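You operate a simulated robot arm through the tools that you are given. There is no shell and no other tool.

Carry out the task below with a simulated two-armed robot. There is one attempt and no reset: what you move stays moved.

## Task
Start the trainer: seal air, oil pump, oil heat, cooling, purge, start.
Fine: one push each, none refused, so wait for the lamps; leave the other controls alone.

It is judged by the outcome, as a careful person would: the job done as asked, and still so three seconds after it is handed in. It fails if anything else is knocked over, pushed out of place, dropped, spilled or broken. Lids that push on must go on centred and level and be pressed home; caps that screw on are set level and turned clockwise until they are tight.

## Robot
Two 7-joint arms with two-finger parallel grippers on one trunk that stands fixed in place. Base frame: the origin is at the foot of the trunk, x ahead of it, y to its left, z up. Readings come in mm, degrees, newtons and seconds.
The left shoulder is at [50, 165, 1055], the right one opposite. With the tool pointing down near the work surface each hand reaches from about 200 to 680 mm from the base axis, measured 20 degrees to its own side. Payload 3.91 kg a hand.
The tool frame of a hand sits at the grasp point between the pads (the TCP): z along the fingers, y along the line on which they close. The tips reach 30 mm beyond it. The gripper opens to 110 mm. The fingers are 20 mm wide and 10 mm thick; the gripper's body (48 by 112 mm) begins 55 mm behind the TCP.
Orientation is that of the tool frame in the base frame, as a unit quaternion [w, x, y, z]. With the fingers straight down and closing along the base's y, the tool's x points along the base's -x, its y along +y and its z along -z.

## Interface
- The arms move only by the tool move_arm. It takes "left_moves", "right_moves" or both (then of equal length, played together; a hand with none holds still); each is one flat list of numbers, 7 for each row, row after row: the opening in per cent of the stroke, from 0 (shut) to 100 (fully open), then the shift along the tool's x, y, z in units of 200 mm (1.0 is 200 mm), then the turn, a rotation vector about the tool's x, y, z in units of 90 degrees (1.0 is 90 degrees). In form: [claw, dx, dy, dz, ax, ay, az, claw, dx, dy, dz, ax, ay, az, ...]. A call has 1 to 20 rows; each row is the pose to reach, as a shift and turn from the pose commanded when the call began, along the tool's axes at that moment. A call with a number of a shift or a turn outside -1 to 1 is refused whole. Rows are played at 5 a second. More than 50 mm and 8.6 degrees between two rows, or a gripper value outside its range, and nothing of the call is played. A pose out of reach is approached as far as the arm can. The call stops where the force on the tool passes 40 N (or 10 N more than at its start, if that is more) or the arm is blocked; 0.2 s more then pass. The fingers move at their own pace (about 45 mm/s each) and stop on an object; they squeeze with about 36 N. The grip force told is the motor's: it shows also when the fingers shut on nothing. Time passes only in rows, and 0.2 s behind the last, so rows that repeat a pose let the fingers close. It gives the time, the measured TCP pose, the force on the tool (base axes), the opening and the grip force at its end, in the units of the frame above (readings bear some noise), with the torque about the TCP (base axes, N m) and any sound that the robot's microphone picked up.
- Cameras (640 x 400 px; columns grow to the right, rows downward): "scene" is now at [104.6, 35.4, 1210.8]; the picture's right is [0.43, -0.90, 0.00], its down [-0.62, -0.30, -0.72] and it looks along [0.65, 0.31, -0.69] (base axes); focal length 293 px, centre (320, 200). "left" rides on the left gripper at [72, -17, -103] in its tool frame; the picture's right is [0.23, 0.97, 0.00], its down [-0.76, 0.18, -0.62] and it looks along [-0.61, 0.14, 0.78] (tool axes); focal length 222 px, centre (320, 200). "right" rides on the right gripper at [72, 17, -103] in its tool frame; the picture's right is [-0.23, 0.97, 0.00], its down [-0.76, -0.18, -0.62] and it looks along [-0.61, -0.14, 0.78] (tool axes); focal length 222 px, centre (320, 200). There is no depth. A picture from a camera that has moved, and an enlarged one, comes with that camera's place and axes in the base frame and with its lens.
- camera(camera): a new picture of that camera. The clock stands still meanwhile.
- slide_trunk(by): slides the trunk up (or, below 0, down) by that many mm; the arms and the scene camera ride with it, the base frame stays. It gives what a move gives, with no picture.
- turn_head(pan, tilt): turns the head with the scene camera to pan (to the left, within 80 degrees either way) and tilt (down, from -29 to 69), counted from straight ahead of the robot. It gives what a move gives.
- zoom(camera, box): a new picture of the part [left, top, right, bottom] of that camera's present view, enlarged. The clock stands still meanwhile.
- close_job(): hands the job in; it is judged then, once.

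Nothing tells you positions but the pictures and the camera data. Unless the task says otherwise, let go and move clear before handing in.

The tools are called after ">>>" as a command line: name --argument value ..., lists and objects as JSON in quotes. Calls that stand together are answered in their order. move_arm: Moves the arms, as the interface text tells. Its arguments: {"type":"object","properties":{"left_moves":{"type":"array"},"right_moves":{"type":"array"}},"required":[]} The other tools are called the same way: slide_trunk (by) slides the trunk up or down; turn_head (pan, tilt) turns the head that bears the scene camera; camera (camera) takes a picture; zoom (camera, box) takes an enlarged picture of a part of a camera's view; close_job () hands the job in.

At the start:

```text
clock: 0.0
left_ee_pos: [374.9, 418.5, 987.0]
left_ee_rot: [0.0, 0.0, 1.0, 0.0]
left_contact_force: [0.4, -0.3, 0.6]
left_moment: [-0.01, -0.01, -0.02]
left_finger_gap: 109.9
left_grip_force: 0.0
right_ee_pos: [478.3, 54.4, 923.3]
right_ee_rot: [0.0, 0.001, 1.0, 0.0]
right_contact_force: [0.1, 1.1, -0.5]
right_moment: [-0.02, 0.01, 0.03]
right_finger_gap: 110.0
right_grip_force: 0.1
trunk travel left (down, up): [-275.0, 228.0]
head pan, tilt: [25.5, 43.7]
```

scene: 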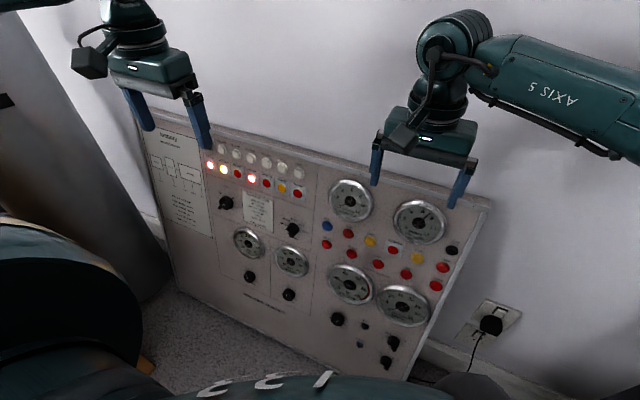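
right: 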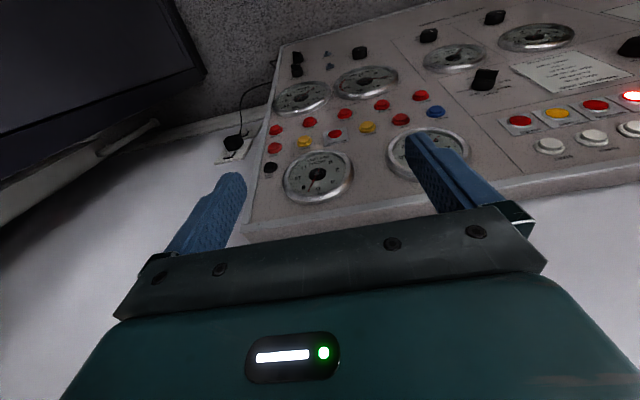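
left: 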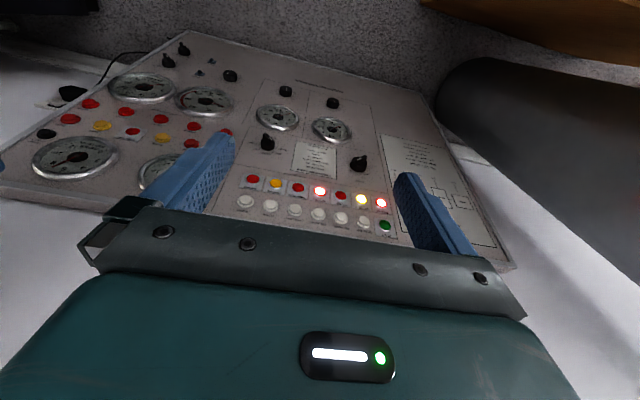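

I see a trainer panel with a row of lamps and a row of push buttons at its upper left, plus gauges and knobs. I will zoom in to read the labels before anything moves.

>>> zoom --camera "scene" --box '[190, 130, 320, 211]'

>>> zoom --camera "left" --box '[220, 140, 420, 265]'

>>> zoom --camera "scene" --box '[140, 110, 240, 240]'

>>> zoom --camera "scene" --box '[130, 110, 490, 380]'

```text
4.92 times, centred on (255, 170) of scene
camera zoom: at [104.6, 35.4, 1210.8], right [0.43, -0.9, 0.0], down [-0.62, -0.3, -0.72], along [0.65, 0.31, -0.69], focal length 1444 px, centre (640, 345)
```

zoom: 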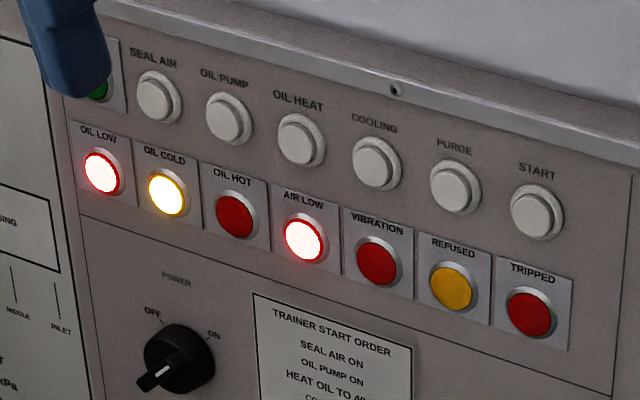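

```text
3.20 times, centred on (320, 202) of left
camera zoom: at [301.9, 402.2, 1090.2], right [-0.23, 0.97, 0.0], down [0.76, 0.18, 0.62], along [0.61, 0.14, -0.78], focal length 711 px, centre (320, 192)
```

zoom: 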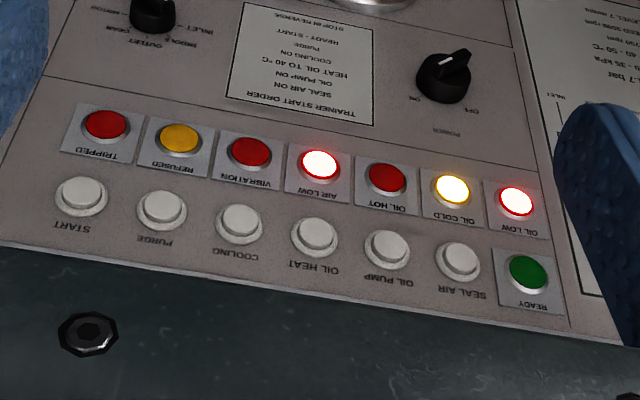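

```text
3.08 times, centred on (190, 175) of scene
camera zoom: at [104.6, 35.4, 1210.8], right [0.43, -0.9, 0.0], down [-0.62, -0.3, -0.72], along [0.65, 0.31, -0.69], focal length 902 px, centre (720, 277)
```

zoom: 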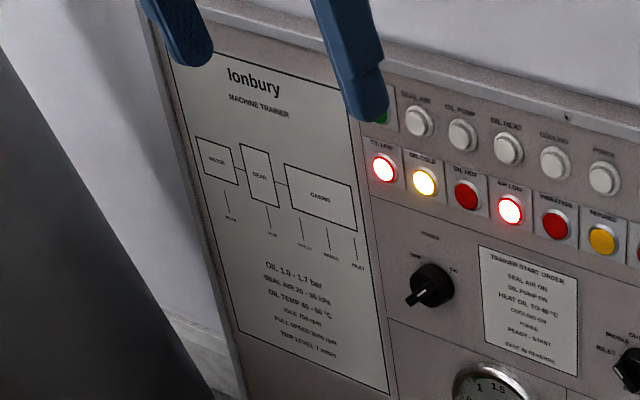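

```text
1.48 times, centred on (310, 245) of scene
camera zoom: at [104.6, 35.4, 1210.8], right [0.43, -0.9, 0.0], down [-0.62, -0.3, -0.72], along [0.65, 0.31, -0.69], focal length 434 px, centre (335, 133)
```

zoom: 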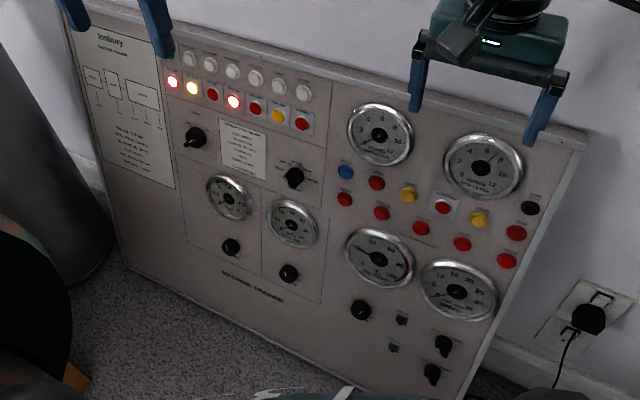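

The six white buttons run level from about (588, 557, 767) for SEAL AIR to (593, 325, 764) for START, on a panel that leans back about 12 degrees. I'll shut the left gripper and turn it to face the panel, well clear of it.

>>> move_arm --left_moves '[50, 0, 0, 0, 0, -0.087, 0, 20, 0, 0, 0, 0, -0.174, 0, 0, 0, 0, 0, 0, -0.26, 0, 0, 0, 0, 0, 0, -0.347, 0, 0, 0, 0, 0, 0, -0.434, 0, 0, 0, 0, 0, 0, -0.52, 0, 0, 0, 0, 0, 0, -0.607, 0, 0, 0, 0, 0, 0, -0.694, 0, 0, 0, 0, 0, 0, -0.78, 0, 0, 0, 0, 0, 0, -0.867, 0, 0, 0, 0, 0, 0, -0.867, 0]'

```text
clock: 2.4
left_ee_pos: [373.0, 419.9, 986.5]
left_ee_rot: [0.63, 0.0, 0.776, 0.001]
left_contact_force: [-0.8, 0.4, -0.2]
left_moment: [0.02, -0.02, -0.03]
left_finger_gap: 0.0
left_grip_force: 36.4
right_ee_pos: [477.7, 54.4, 923.7]
right_ee_rot: [0.0, 0.001, 1.0, 0.001]
right_contact_force: [-0.3, 0.0, 0.3]
right_moment: [0.0, 0.03, -0.02]
right_finger_gap: 110.0
right_grip_force: 0.0
trunk travel left (down, up): [-275.0, 228.0]
head pan, tilt: [25.5, 43.7]
```

The left hand now faces the panel with shut fingers. I'll take new pictures to refine the panel's plane.

>>> camera --camera "left"

>>> camera --camera "scene"

>>> zoom --camera "scene" --box '[190, 130, 320, 211]'

```text
taken
camera left: at [257.5, 402.8, 936.7], right [-0.05, 0.97, -0.22], down [-0.45, 0.18, 0.87], along [0.89, 0.14, 0.43], focal length 222 px, centre (320, 200)
```

left: 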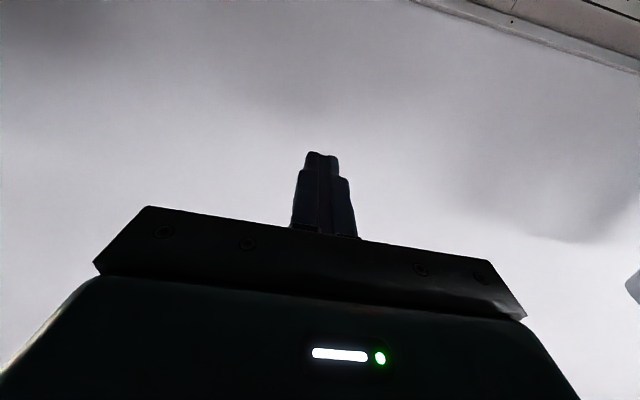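

```text
taken
camera scene: at [104.6, 35.4, 1210.8], right [0.43, -0.9, 0.0], down [-0.62, -0.3, -0.72], along [0.65, 0.31, -0.69], focal length 293 px, centre (320, 200)
```

scene: 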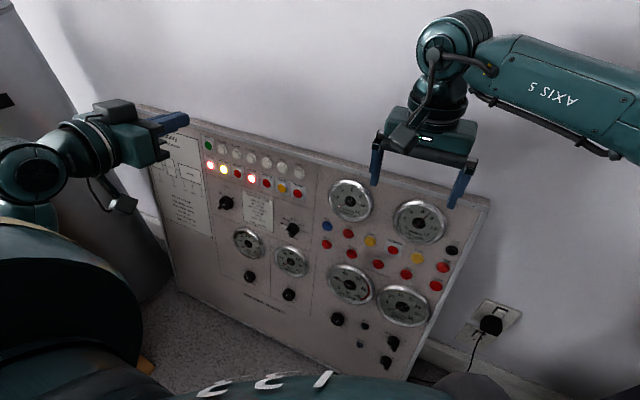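

```text
4.92 times, centred on (255, 170) of scene
camera zoom: at [104.6, 35.4, 1210.8], right [0.43, -0.9, 0.0], down [-0.62, -0.3, -0.72], along [0.65, 0.31, -0.69], focal length 1444 px, centre (640, 345)
```

zoom: 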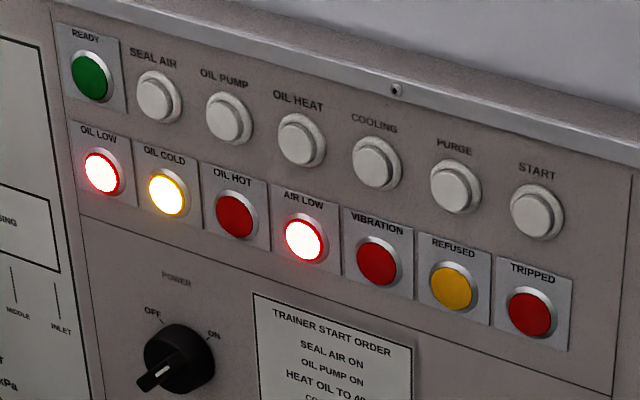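

The panel is parallel to the base y axis and leans about 12.5 degrees, and the lamps show OIL LOW, OIL COLD and AIR LOW lit. I'll bring the shut fingertips to about 40 mm in front of SEAL AIR and check the aim.

>>> move_arm --left_moves '[0, 0.0855, 0.069, 0.0936, 0, 0, 0, 0, 0.171, 0.138, 0.187, 0, 0, 0, 0, 0.2565, 0.207, 0.281, 0, 0, 0, 0, 0.342, 0.276, 0.374, 0, 0, 0, 0, 0.4275, 0.345, 0.468, 0, 0, 0, 0, 0.513, 0.414, 0.562, 0, 0, 0, 0, 0.5985, 0.483, 0.655, 0, 0, 0, 0, 0.684, 0.552, 0.749, 0, 0, 0, 0, 0.77, 0.621, 0.842, 0, 0, 0, 0, 0.855, 0.69, 0.936, 0, 0, 0, 0, 0.855, 0.69, 0.936, 0, 0, 0]'

>>> camera --camera "scene"

>>> zoom --camera "scene" --box '[160, 110, 320, 210]'

>>> camera --camera "left"

```text
clock: 4.8
left_ee_pos: [521.8, 556.1, 781.2]
left_ee_rot: [0.63, -0.001, 0.777, 0.001]
left_contact_force: [-0.1, 0.1, -0.2]
left_moment: [0.0, 0.02, 0.01]
left_finger_gap: 0.0
left_grip_force: 35.5
right_ee_pos: [477.3, 52.6, 923.0]
right_ee_rot: [0.001, 0.0, 1.0, 0.0]
right_contact_force: [-0.6, -1.4, -0.1]
right_moment: [-0.02, -0.01, -0.01]
right_finger_gap: 110.0
right_grip_force: 0.1
trunk travel left (down, up): [-275.0, 228.0]
head pan, tilt: [25.5, 43.7]
```

```text
taken
camera scene: at [104.7, 35.4, 1210.8], right [0.43, -0.9, 0.0], down [-0.62, -0.3, -0.72], along [0.65, 0.31, -0.69], focal length 293 px, centre (320, 200)
```

scene: 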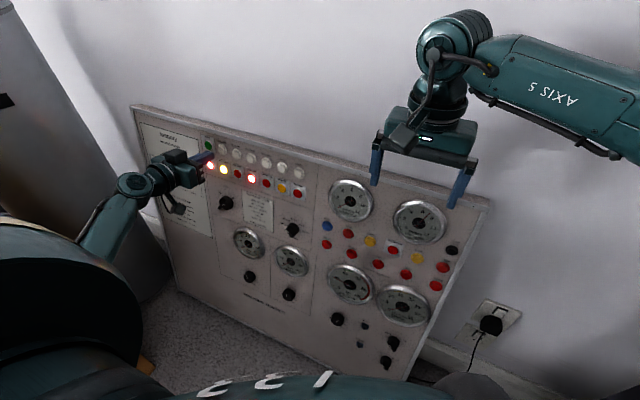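

```text
4.00 times, centred on (240, 160) of scene
camera zoom: at [104.7, 35.4, 1210.8], right [0.43, -0.9, 0.0], down [-0.62, -0.3, -0.72], along [0.65, 0.31, -0.69], focal length 1173 px, centre (640, 360)
```

zoom: 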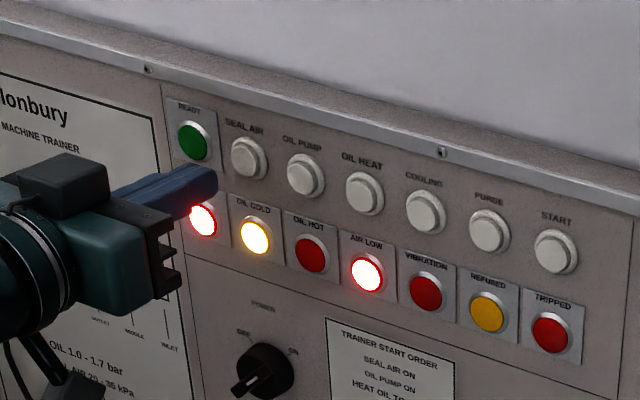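

```text
taken
camera left: at [404.7, 540.5, 732.0], right [-0.05, 0.97, -0.22], down [-0.45, 0.18, 0.87], along [0.89, 0.14, 0.43], focal length 222 px, centre (320, 200)
```

left: 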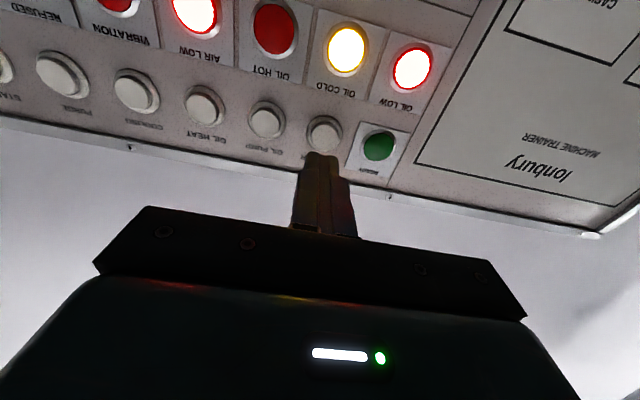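

The tip sits in front of SEAL AIR about as computed. I'll enlarge the hand view to check the aim more finely before advancing.

>>> zoom --camera "left" --box '[240, 80, 400, 180]'

>>> zoom --camera "scene" --box '[195, 135, 243, 165]'

```text
4.00 times, centred on (320, 130) of left
camera zoom: at [404.7, 540.5, 732.0], right [-0.05, 0.97, -0.22], down [-0.45, 0.18, 0.87], along [0.89, 0.14, 0.43], focal length 888 px, centre (320, 480)
```

zoom: 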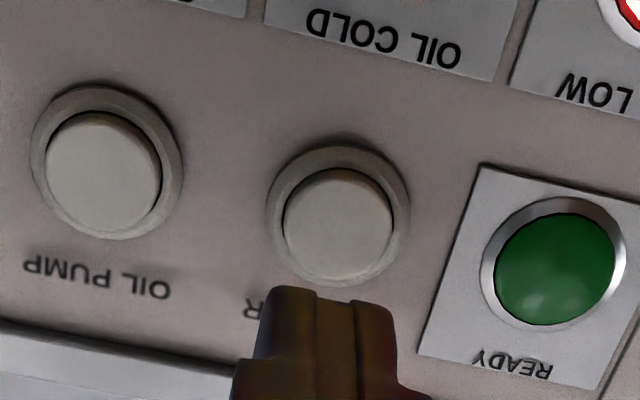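

```text
13.33 times, centred on (219, 150) of scene
camera zoom: at [104.7, 35.4, 1210.8], right [0.43, -0.9, 0.0], down [-0.62, -0.3, -0.72], along [0.65, 0.31, -0.69], focal length 3911 px, centre (1667, 867)
```

zoom: 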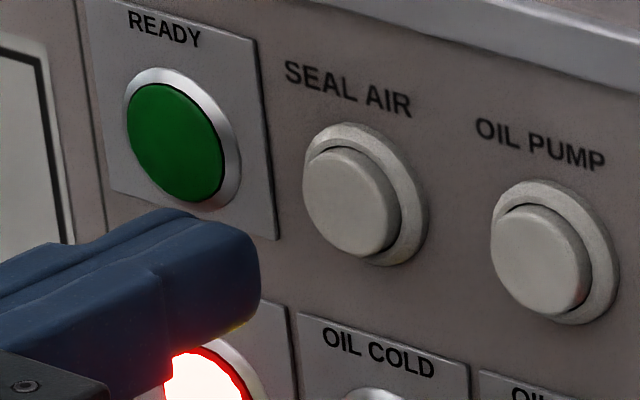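

Combining both views puts the SEAL AIR cap 3 mm lower and 3 mm further left than my aim, about 39 mm ahead of the tips. I'll correct that and advance to about 8 mm short of it.

>>> move_arm --left_moves '[0, 0.015, 0.015, 0, 0, 0, 0, 0, 0.015, 0.015, 0.08, 0, 0, 0, 0, 0.015, 0.015, 0.155, 0, 0, 0, 0, 0.015, 0.015, 0.155, 0, 0, 0]'

>>> zoom --camera "left" --box '[240, 80, 400, 180]'

>>> zoom --camera "scene" --box '[195, 135, 243, 165]'

```text
clock: 5.8
left_ee_pos: [554.2, 558.6, 774.2]
left_ee_rot: [0.629, 0.001, 0.777, -0.001]
left_contact_force: [0.3, 0.1, -0.1]
left_moment: [-0.02, 0.02, -0.02]
left_finger_gap: 0.0
left_grip_force: 35.9
right_ee_pos: [478.2, 54.1, 922.1]
right_ee_rot: [0.0, 0.0, 1.0, 0.001]
right_contact_force: [-0.8, 0.9, -0.1]
right_moment: [0.01, 0.01, -0.02]
right_finger_gap: 109.9
right_grip_force: 0.0
trunk travel left (down, up): [-275.0, 228.0]
head pan, tilt: [25.5, 43.7]
```

```text
4.00 times, centred on (320, 130) of left
camera zoom: at [437.0, 542.5, 723.5], right [-0.05, 0.97, -0.22], down [-0.45, 0.18, 0.87], along [0.89, 0.14, 0.43], focal length 888 px, centre (320, 480)
```

zoom: 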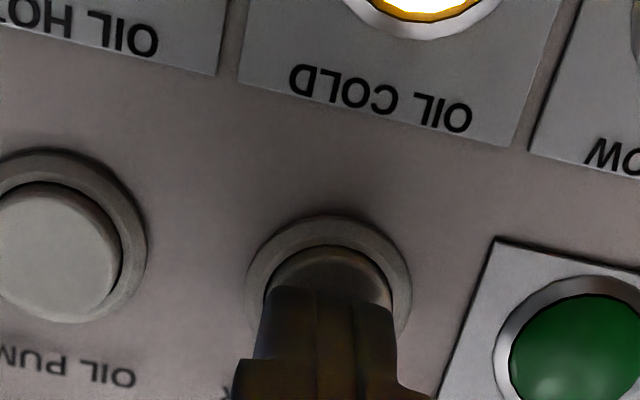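

```text
13.33 times, centred on (219, 150) of scene
camera zoom: at [104.7, 35.4, 1210.8], right [0.43, -0.9, 0.0], down [-0.62, -0.3, -0.72], along [0.65, 0.31, -0.69], focal length 3911 px, centre (1667, 867)
```

zoom: 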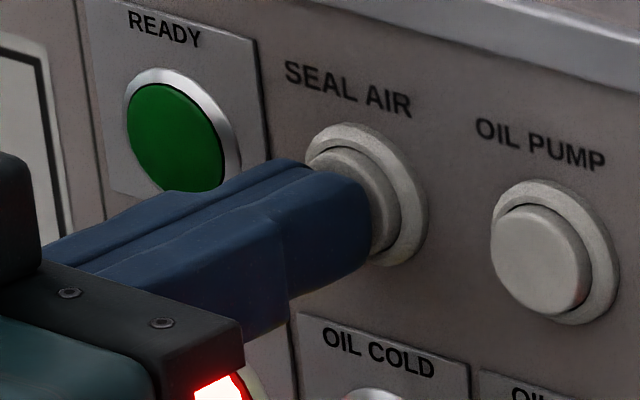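

The tip is centred in front of SEAL AIR, a few millimetres off. Now I'll press it in small steps.

>>> move_arm --left_moves '[0, 0, 0, 0.02, 0, 0, 0, 0, 0, 0, 0.035, 0, 0, 0, 0, 0, 0, 0.045, 0, 0, 0, 0, 0, 0, 0.0525, 0, 0, 0]'

>>> zoom --camera "scene" --box '[190, 130, 320, 211]'

>>> zoom --camera "left" --box '[240, 80, 400, 180]'

```text
clock: 6.8
left_ee_pos: [560.5, 560.2, 770.6]
left_ee_rot: [0.629, 0.0, 0.777, 0.0]
left_contact_force: [-13.7, -6.0, 2.5]
left_moment: [-0.05, -0.03, -0.15]
left_finger_gap: 0.0
left_grip_force: 36.0
right_ee_pos: [477.1, 53.8, 922.9]
right_ee_rot: [0.001, 0.001, 1.0, 0.0]
right_contact_force: [-0.4, 1.1, -0.5]
right_moment: [-0.01, 0.01, 0.02]
right_finger_gap: 109.9
right_grip_force: 0.0
trunk travel left (down, up): [-275.0, 228.0]
head pan, tilt: [25.5, 43.7]
heard: click
```

```text
4.92 times, centred on (255, 170) of scene
camera zoom: at [103.4, 34.8, 1211.0], right [0.43, -0.9, 0.0], down [-0.62, -0.3, -0.72], along [0.65, 0.31, -0.69], focal length 1444 px, centre (640, 345)
```

zoom: 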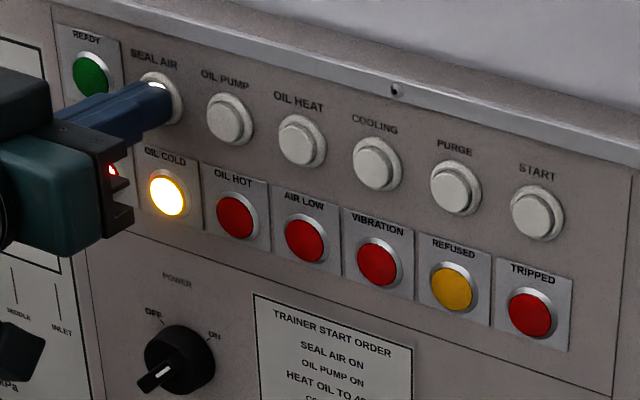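

```text
4.00 times, centred on (320, 130) of left
camera zoom: at [444.9, 543.1, 721.0], right [-0.05, 0.97, -0.22], down [-0.45, 0.18, 0.87], along [0.89, 0.14, 0.43], focal length 888 px, centre (320, 480)
```

zoom: 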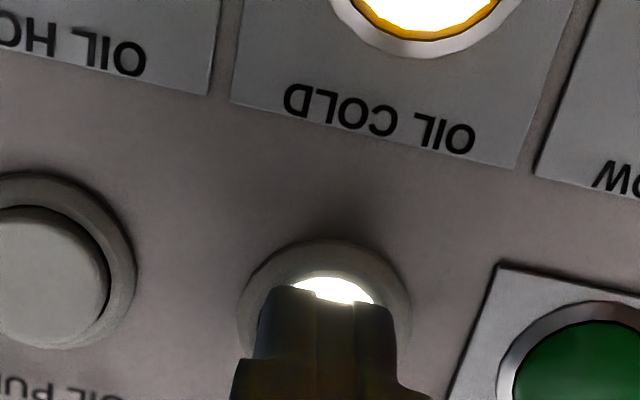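

SEAL AIR clicked, its button is lit and AIR LOW has gone out. I'll withdraw 30 mm and confirm the lamps before moving to OIL PUMP.

>>> move_arm --left_moves '[0, 0, 0, -0.05, 0, 0, 0, 0, 0, 0, -0.15, 0, 0, 0, 0, 0, -0.1, -0.15, 0, 0, 0, 0, 0, -0.2325, -0.15, 0, 0, 0, 0, 0, -0.2325, -0.15, 0, 0, 0]'

>>> zoom --camera "scene" --box '[190, 130, 320, 211]'

>>> zoom --camera "left" --box '[240, 80, 400, 180]'

>>> camera --camera "scene"

```text
clock: 8.0
left_ee_pos: [534.3, 511.8, 773.9]
left_ee_rot: [0.63, 0.0, 0.777, 0.0]
left_contact_force: [0.8, 0.6, -0.3]
left_moment: [-0.02, 0.03, 0.02]
left_finger_gap: 0.0
left_grip_force: 35.9
right_ee_pos: [477.8, 54.0, 922.2]
right_ee_rot: [0.0, 0.001, 1.0, 0.0]
right_contact_force: [0.1, 1.2, -0.3]
right_moment: [0.01, 0.0, 0.03]
right_finger_gap: 110.0
right_grip_force: 0.0
trunk travel left (down, up): [-275.0, 228.0]
head pan, tilt: [25.5, 43.7]
```

```text
4.92 times, centred on (255, 170) of scene
camera zoom: at [104.6, 35.4, 1210.8], right [0.43, -0.9, 0.0], down [-0.62, -0.3, -0.72], along [0.65, 0.31, -0.69], focal length 1444 px, centre (640, 345)
```

zoom: 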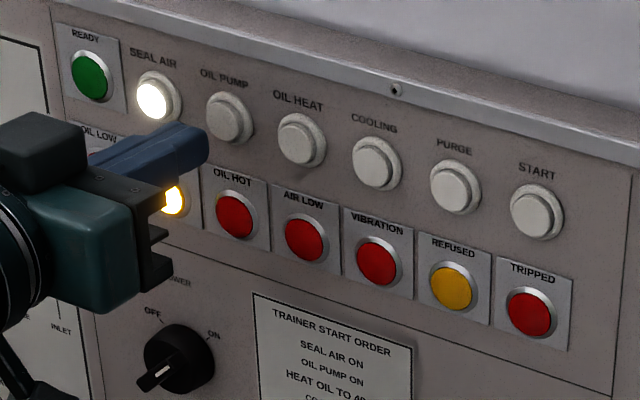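

```text
4.00 times, centred on (320, 130) of left
camera zoom: at [417.1, 495.0, 725.9], right [-0.05, 0.97, -0.22], down [-0.45, 0.18, 0.87], along [0.89, 0.14, 0.43], focal length 888 px, centre (320, 480)
```

zoom: 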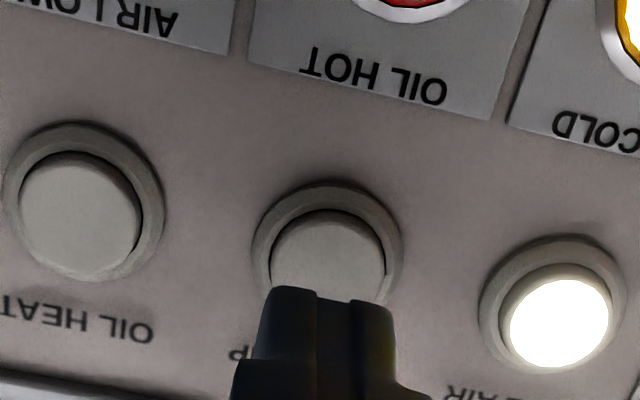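

```text
taken
camera scene: at [104.6, 35.4, 1210.8], right [0.43, -0.9, 0.0], down [-0.62, -0.3, -0.72], along [0.65, 0.31, -0.69], focal length 293 px, centre (320, 200)
```

scene: 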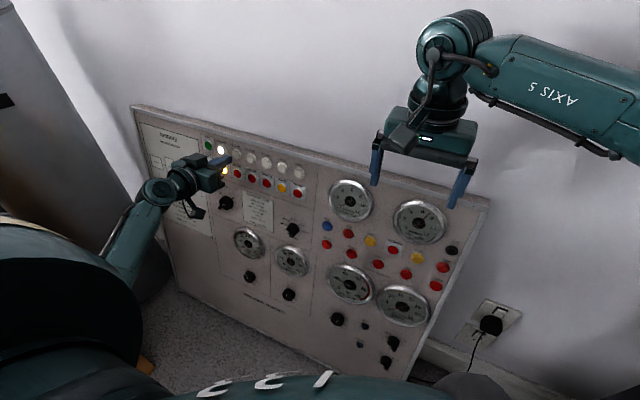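

SEAL AIR is lit, AIR LOW is out and REFUSED is dark. I'll read the gauges before pressing OIL PUMP.

>>> zoom --camera "scene" --box '[215, 210, 335, 310]'

>>> zoom --camera "scene" --box '[310, 170, 470, 330]'

>>> zoom --camera "scene" --box '[225, 180, 321, 240]'

```text
4.00 times, centred on (275, 260) of scene
camera zoom: at [104.6, 35.4, 1210.8], right [0.43, -0.9, 0.0], down [-0.62, -0.3, -0.72], along [0.65, 0.31, -0.69], focal length 1173 px, centre (500, -40)
```

zoom: 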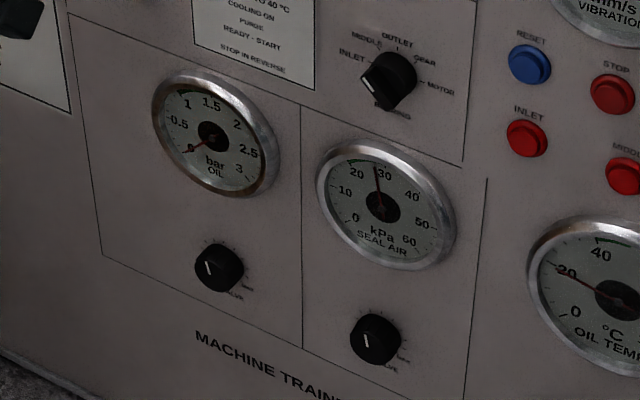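

```text
2.50 times, centred on (390, 250) of scene
camera zoom: at [104.6, 35.4, 1210.8], right [0.43, -0.9, 0.0], down [-0.62, -0.3, -0.72], along [0.65, 0.31, -0.69], focal length 733 px, centre (145, 75)
```

zoom: 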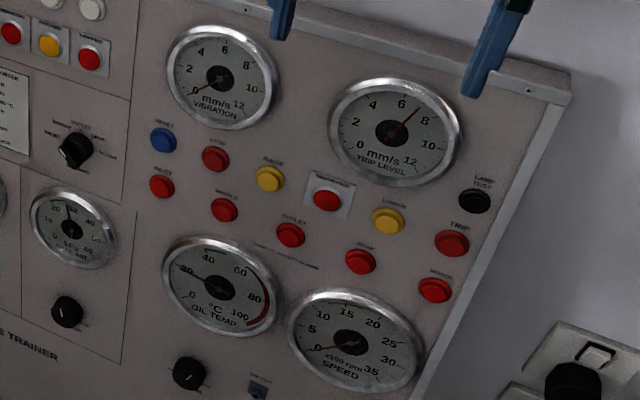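

```text
6.67 times, centred on (273, 210) of scene
camera zoom: at [104.6, 35.4, 1210.8], right [0.43, -0.9, 0.0], down [-0.62, -0.3, -0.72], along [0.65, 0.31, -0.69], focal length 1955 px, centre (633, 133)
```

zoom: 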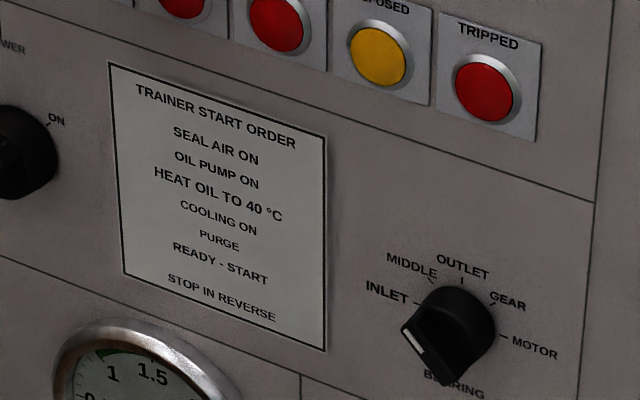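

Seal air reads about 28 kPa, in the green, with oil at 0 bar and 20 °C. The tip lines up with OIL PUMP, so I'll press it to the same depth.

>>> move_arm --left_moves '[0, 0, 0.005, 0.08, 0, 0, 0, 0, 0, 0.005, 0.115, 0, 0, 0, 0, 0, 0.005, 0.135, 0, 0, 0, 0, 0, 0.005, 0.15, 0, 0, 0]'

>>> zoom --camera "scene" --box '[190, 130, 320, 211]'

```text
clock: 9.0
left_ee_pos: [561.3, 513.7, 770.2]
left_ee_rot: [0.629, 0.0, 0.777, 0.0]
left_contact_force: [-16.0, -1.8, 3.0]
left_moment: [-0.01, 0.01, -0.06]
left_finger_gap: 0.0
left_grip_force: 35.8
right_ee_pos: [477.0, 53.3, 924.2]
right_ee_rot: [0.002, 0.001, 1.0, 0.0]
right_contact_force: [0.3, 0.8, -0.3]
right_moment: [-0.01, 0.01, 0.01]
right_finger_gap: 110.0
right_grip_force: 0.1
trunk travel left (down, up): [-275.0, 228.0]
head pan, tilt: [25.5, 43.7]
heard: click
```

```text
4.92 times, centred on (255, 170) of scene
camera zoom: at [103.2, 35.1, 1211.0], right [0.43, -0.9, 0.0], down [-0.62, -0.3, -0.72], along [0.65, 0.31, -0.69], focal length 1444 px, centre (640, 345)
```

zoom: 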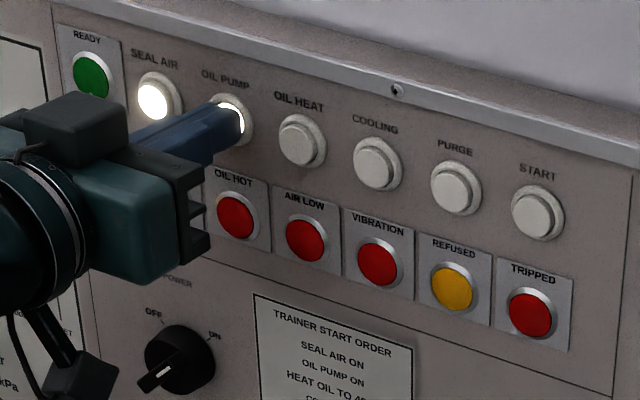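

OIL PUMP clicked and is lit. I'll withdraw, shift toward OIL HEAT and check whether OIL LOW has gone out.

>>> move_arm --left_moves '[0, 0, 0, -0.05, 0, 0, 0, 0, 0, 0, -0.15, 0, 0, 0, 0, 0, -0.1, -0.15, 0, 0, 0, 0, 0, -0.2325, -0.15, 0, 0, 0, 0, 0, -0.2325, -0.15, 0, 0, 0]'

>>> camera --camera "left"

>>> zoom --camera "scene" --box '[190, 130, 320, 211]'

>>> zoom --camera "scene" --box '[215, 210, 335, 310]'

>>> zoom --camera "left" --box '[240, 80, 400, 180]'

```text
clock: 10.2
left_ee_pos: [533.1, 466.7, 779.1]
left_ee_rot: [0.63, 0.0, 0.777, 0.0]
left_contact_force: [0.9, 0.7, -0.1]
left_moment: [0.02, 0.01, 0.0]
left_finger_gap: 0.0
left_grip_force: 36.0
right_ee_pos: [477.2, 54.7, 922.3]
right_ee_rot: [0.0, 0.001, 1.0, -0.001]
right_contact_force: [0.0, 0.4, 1.2]
right_moment: [0.0, -0.01, 0.01]
right_finger_gap: 110.4
right_grip_force: 0.1
trunk travel left (down, up): [-275.0, 228.0]
head pan, tilt: [25.5, 43.7]
```

```text
taken
camera left: at [416.8, 450.2, 728.0], right [-0.05, 0.97, -0.22], down [-0.45, 0.18, 0.87], along [0.89, 0.14, 0.43], focal length 222 px, centre (320, 200)
```

left: 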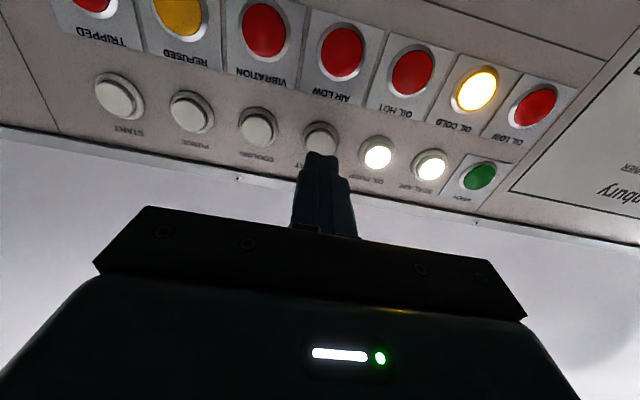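

```text
4.92 times, centred on (255, 170) of scene
camera zoom: at [104.6, 35.4, 1210.8], right [0.43, -0.9, 0.0], down [-0.62, -0.3, -0.72], along [0.65, 0.31, -0.69], focal length 1444 px, centre (640, 345)
```

zoom: 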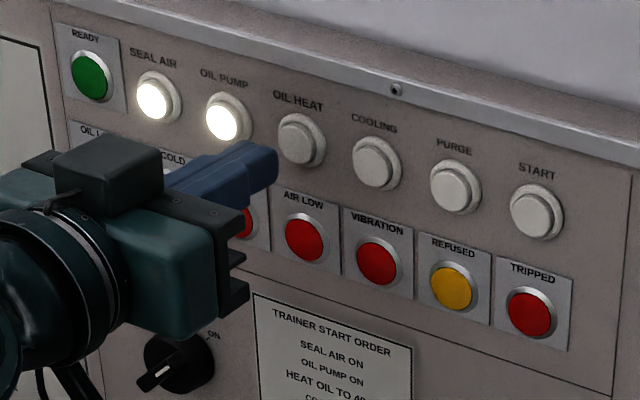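

```text
4.00 times, centred on (275, 260) of scene
camera zoom: at [104.6, 35.4, 1210.8], right [0.43, -0.9, 0.0], down [-0.62, -0.3, -0.72], along [0.65, 0.31, -0.69], focal length 1173 px, centre (500, -40)
```

zoom: 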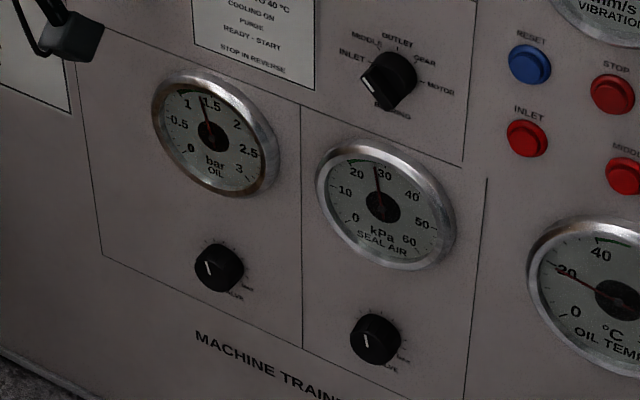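

```text
4.00 times, centred on (320, 130) of left
camera zoom: at [416.8, 450.2, 728.0], right [-0.05, 0.97, -0.22], down [-0.45, 0.18, 0.87], along [0.89, 0.14, 0.43], focal length 888 px, centre (320, 480)
```

zoom: 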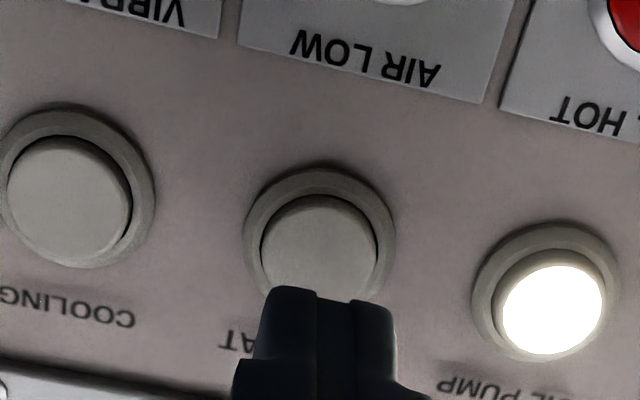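

OIL LOW is out with oil pressure at 1.4 bar, and only OIL COLD stays lit as expected. The tip is lined up with OIL HEAT, so I'll press it.

>>> move_arm --left_moves '[0, 0.005, 0, 0.08, 0, 0, 0, 0, 0.005, 0, 0.115, 0, 0, 0, 0, 0.005, 0, 0.135, 0, 0, 0, 0, 0.005, 0, 0.15, 0, 0, 0]'

>>> zoom --camera "scene" --box '[190, 130, 320, 211]'

```text
clock: 11.2
left_ee_pos: [562.1, 468.3, 770.5]
left_ee_rot: [0.63, 0.001, 0.776, -0.001]
left_contact_force: [-14.5, -1.6, 3.8]
left_moment: [0.02, -0.05, -0.08]
left_finger_gap: 0.0
left_grip_force: 36.2
right_ee_pos: [476.7, 53.7, 923.6]
right_ee_rot: [0.0, 0.0, 1.0, 0.0]
right_contact_force: [0.6, -0.3, 0.0]
right_moment: [-0.02, -0.02, 0.0]
right_finger_gap: 110.1
right_grip_force: 0.2
trunk travel left (down, up): [-275.0, 228.0]
head pan, tilt: [25.5, 43.7]
heard: click
```

```text
4.92 times, centred on (255, 170) of scene
camera zoom: at [103.1, 35.0, 1211.0], right [0.43, -0.9, 0.0], down [-0.62, -0.3, -0.72], along [0.65, 0.31, -0.69], focal length 1444 px, centre (640, 345)
```

zoom: 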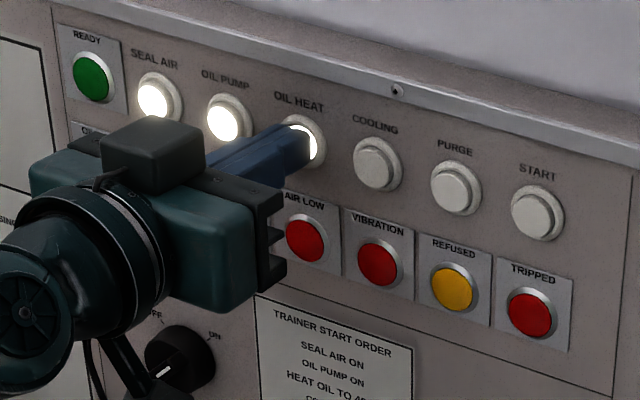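

OIL HEAT clicked and is lit. I'll withdraw, move in front of COOLING, and watch OIL COLD and the temperature gauge.

>>> move_arm --left_moves '[0, 0, 0, -0.05, 0, 0, 0, 0, 0, 0, -0.15, 0, 0, 0, 0, 0, -0.1, -0.15, 0, 0, 0, 0, 0, -0.2325, -0.15, 0, 0, 0, 0, 0, -0.2325, -0.15, 0, 0, 0]'

>>> camera --camera "left"

>>> zoom --camera "scene" --box '[320, 250, 400, 310]'

>>> zoom --camera "scene" --box '[190, 130, 320, 211]'

>>> zoom --camera "left" --box '[240, 80, 400, 180]'

```text
clock: 12.4
left_ee_pos: [532.7, 420.6, 774.5]
left_ee_rot: [0.63, -0.001, 0.776, 0.001]
left_contact_force: [0.7, 0.5, 0.1]
left_moment: [0.01, 0.01, 0.03]
left_finger_gap: 0.1
left_grip_force: 36.1
right_ee_pos: [477.4, 53.3, 922.1]
right_ee_rot: [0.0, 0.001, 1.0, 0.0]
right_contact_force: [-0.4, 0.0, -0.6]
right_moment: [-0.03, 0.03, 0.0]
right_finger_gap: 109.7
right_grip_force: 0.0
trunk travel left (down, up): [-275.0, 228.0]
head pan, tilt: [25.5, 43.7]
```

```text
taken
camera left: at [416.4, 404.7, 724.5], right [-0.05, 0.97, -0.22], down [-0.45, 0.18, 0.87], along [0.89, 0.14, 0.43], focal length 222 px, centre (320, 200)
```

left: 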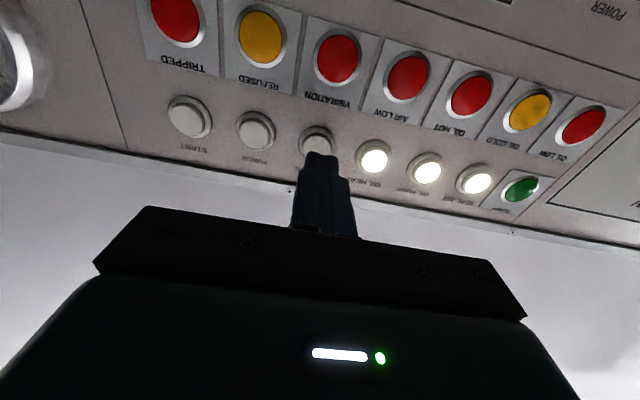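

```text
6.67 times, centred on (360, 280) of scene
camera zoom: at [104.6, 35.3, 1210.8], right [0.43, -0.9, 0.0], down [-0.62, -0.3, -0.72], along [0.65, 0.31, -0.69], focal length 1955 px, centre (53, -333)
```

zoom: 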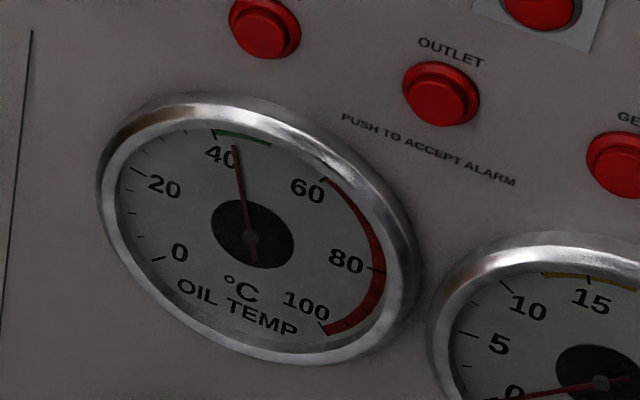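

```text
4.92 times, centred on (255, 170) of scene
camera zoom: at [104.6, 35.3, 1210.8], right [0.43, -0.9, 0.0], down [-0.62, -0.3, -0.72], along [0.65, 0.31, -0.69], focal length 1444 px, centre (640, 345)
```

zoom: 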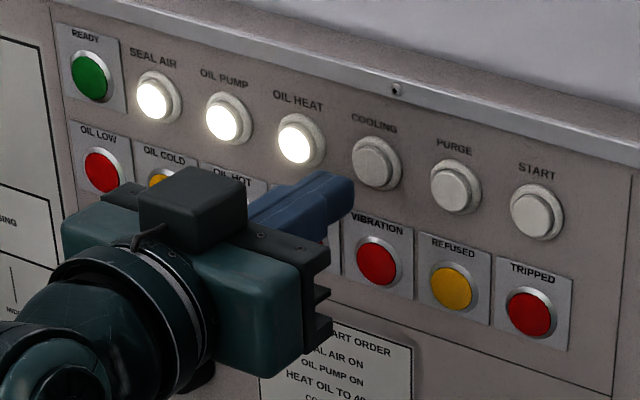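

```text
4.00 times, centred on (320, 130) of left
camera zoom: at [416.4, 404.7, 724.5], right [-0.05, 0.97, -0.22], down [-0.45, 0.18, 0.87], along [0.89, 0.14, 0.43], focal length 888 px, centre (320, 480)
```

zoom: 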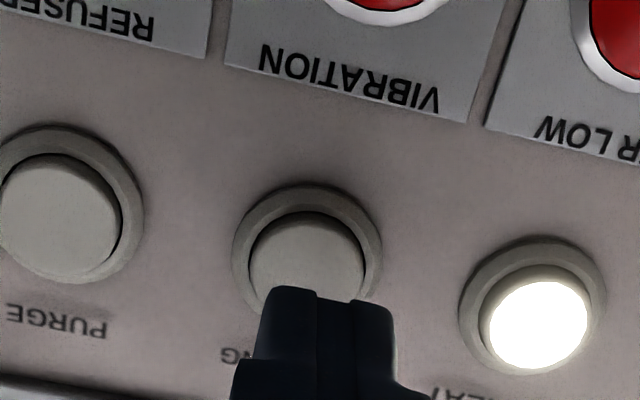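

OIL COLD has gone out and the oil is at about 43 °C, inside the 40–60 band. COOLING is about 2 mm to the right of my aim, so I'll correct that and press it now.

>>> move_arm --left_moves '[0, -0.005, -0.01, 0.08, 0, 0, 0, 0, -0.005, -0.01, 0.115, 0, 0, 0, 0, -0.005, -0.01, 0.135, 0, 0, 0, 0, -0.005, -0.01, 0.15, 0, 0, 0]'

>>> zoom --camera "scene" --box '[190, 130, 320, 211]'

>>> zoom --camera "scene" --box '[320, 250, 400, 310]'

```text
clock: 13.4
left_ee_pos: [561.9, 419.0, 770.0]
left_ee_rot: [0.63, 0.0, 0.777, -0.001]
left_contact_force: [-18.0, -2.1, 0.3]
left_moment: [-0.01, 0.07, -0.07]
left_finger_gap: 0.1
left_grip_force: 35.6
right_ee_pos: [476.8, 53.4, 924.1]
right_ee_rot: [0.001, 0.0, 1.0, 0.0]
right_contact_force: [0.2, -0.1, -0.3]
right_moment: [-0.01, 0.03, 0.0]
right_finger_gap: 109.9
right_grip_force: 0.0
trunk travel left (down, up): [-275.0, 228.0]
head pan, tilt: [25.5, 43.7]
heard: click
```

```text
4.92 times, centred on (255, 170) of scene
camera zoom: at [103.3, 35.2, 1210.9], right [0.43, -0.9, 0.0], down [-0.62, -0.3, -0.72], along [0.65, 0.31, -0.69], focal length 1444 px, centre (640, 345)
```

zoom: 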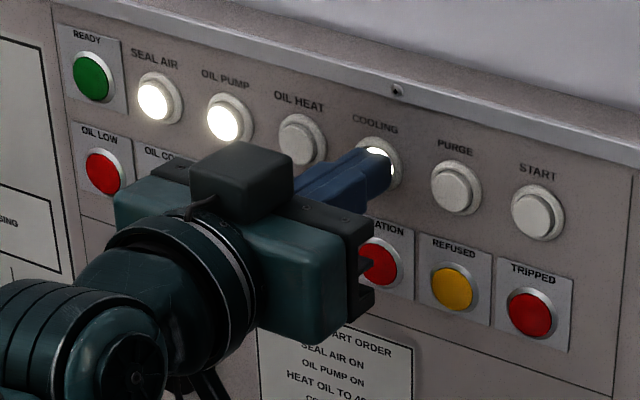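

```text
6.67 times, centred on (360, 280) of scene
camera zoom: at [103.3, 35.2, 1210.9], right [0.43, -0.9, 0.0], down [-0.62, -0.3, -0.72], along [0.65, 0.31, -0.69], focal length 1955 px, centre (53, -333)
```

zoom: 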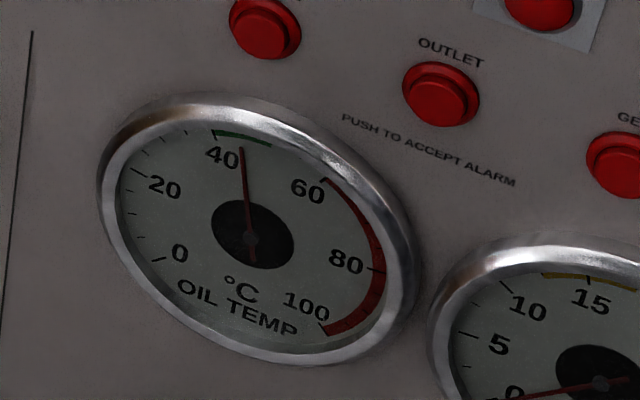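

COOLING clicked and is lit, OIL HEAT's own light has gone off, and the oil is at about 45 °C. I'll withdraw, move in front of PURGE, and check the lamps again.

>>> move_arm --left_moves '[0, 0, 0, -0.05, 0, 0, 0, 0, 0, 0, -0.15, 0, 0, 0, 0, 0, -0.1, -0.15, 0, 0, 0, 0, 0, -0.235, -0.15, 0, 0, 0, 0, 0, -0.235, -0.15, 0, 0, 0]'

>>> camera --camera "left"

>>> zoom --camera "scene" --box '[320, 250, 400, 310]'

>>> zoom --camera "scene" --box '[190, 130, 320, 211]'

>>> zoom --camera "left" --box '[240, 80, 400, 180]'

```text
clock: 14.6
left_ee_pos: [532.4, 374.1, 777.5]
left_ee_rot: [0.63, -0.001, 0.777, 0.001]
left_contact_force: [0.8, 0.2, 0.9]
left_moment: [0.01, 0.0, 0.0]
left_finger_gap: 0.1
left_grip_force: 36.2
right_ee_pos: [477.9, 53.5, 922.4]
right_ee_rot: [0.0, 0.0, 1.0, 0.001]
right_contact_force: [0.4, -0.1, 0.2]
right_moment: [0.0, 0.01, 0.01]
right_finger_gap: 110.0
right_grip_force: 0.1
trunk travel left (down, up): [-275.0, 228.0]
head pan, tilt: [25.5, 43.7]
```

```text
taken
camera left: at [416.3, 357.5, 726.8], right [-0.05, 0.97, -0.22], down [-0.45, 0.18, 0.87], along [0.89, 0.14, 0.43], focal length 222 px, centre (320, 200)
```

left: 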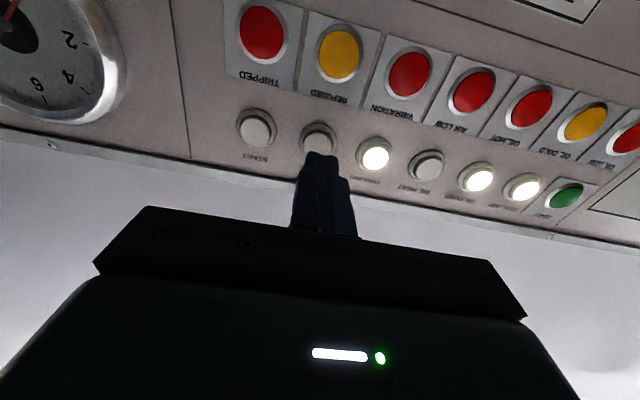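

```text
6.67 times, centred on (360, 280) of scene
camera zoom: at [104.6, 35.3, 1210.8], right [0.43, -0.9, 0.0], down [-0.62, -0.3, -0.72], along [0.65, 0.31, -0.69], focal length 1955 px, centre (53, -333)
```

zoom: 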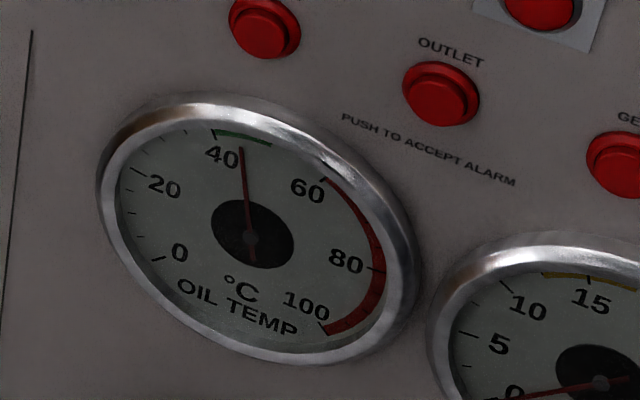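

```text
4.92 times, centred on (255, 170) of scene
camera zoom: at [104.6, 35.3, 1210.8], right [0.43, -0.9, 0.0], down [-0.62, -0.3, -0.72], along [0.65, 0.31, -0.69], focal length 1444 px, centre (640, 345)
```

zoom: 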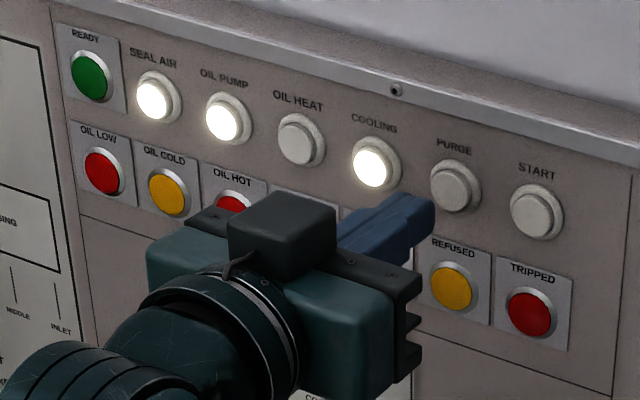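

```text
4.00 times, centred on (320, 130) of left
camera zoom: at [416.3, 357.5, 726.8], right [-0.05, 0.97, -0.22], down [-0.45, 0.18, 0.87], along [0.89, 0.14, 0.43], focal length 888 px, centre (320, 480)
```

zoom: 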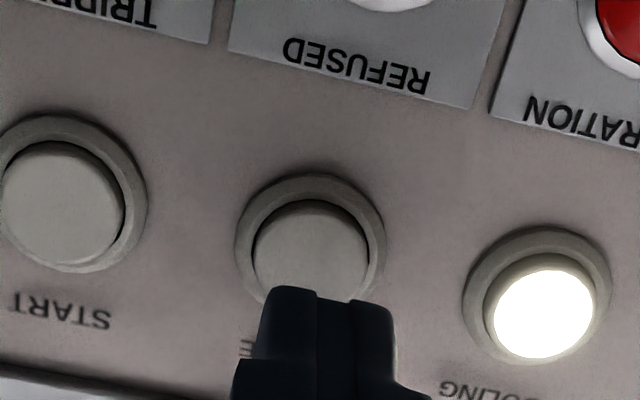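

All warning lamps are dark, COOLING is lit and the temperature is steady at about 45 °C. I'll press PURGE with a 1.5 mm correction.

>>> move_arm --left_moves '[0, 0, -0.0075, 0.08, 0, 0, 0, 0, 0, -0.0075, 0.115, 0, 0, 0, 0, 0, -0.0075, 0.135, 0, 0, 0, 0, 0, -0.0075, 0.15, 0, 0, 0]'

>>> zoom --camera "scene" --box '[190, 130, 320, 211]'

```text
clock: 15.6
left_ee_pos: [561.7, 369.9, 768.5]
left_ee_rot: [0.629, -0.001, 0.777, 0.001]
left_contact_force: [-17.2, -0.3, 1.1]
left_moment: [0.08, 0.04, 0.01]
left_finger_gap: 0.2
left_grip_force: 35.6
right_ee_pos: [477.1, 53.1, 923.3]
right_ee_rot: [0.001, 0.001, 1.0, 0.0]
right_contact_force: [0.8, -0.7, -0.4]
right_moment: [-0.02, -0.01, 0.0]
right_finger_gap: 110.2
right_grip_force: 0.1
trunk travel left (down, up): [-275.0, 228.0]
head pan, tilt: [25.5, 43.7]
heard: click
```

```text
4.92 times, centred on (255, 170) of scene
camera zoom: at [103.3, 35.4, 1210.9], right [0.43, -0.9, 0.0], down [-0.62, -0.3, -0.72], along [0.65, 0.31, -0.69], focal length 1444 px, centre (640, 345)
```

zoom: 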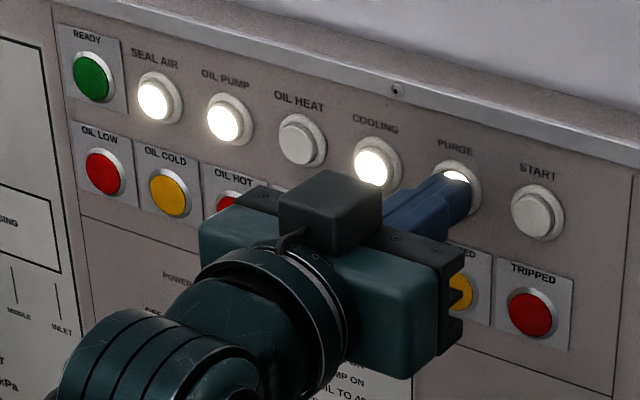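

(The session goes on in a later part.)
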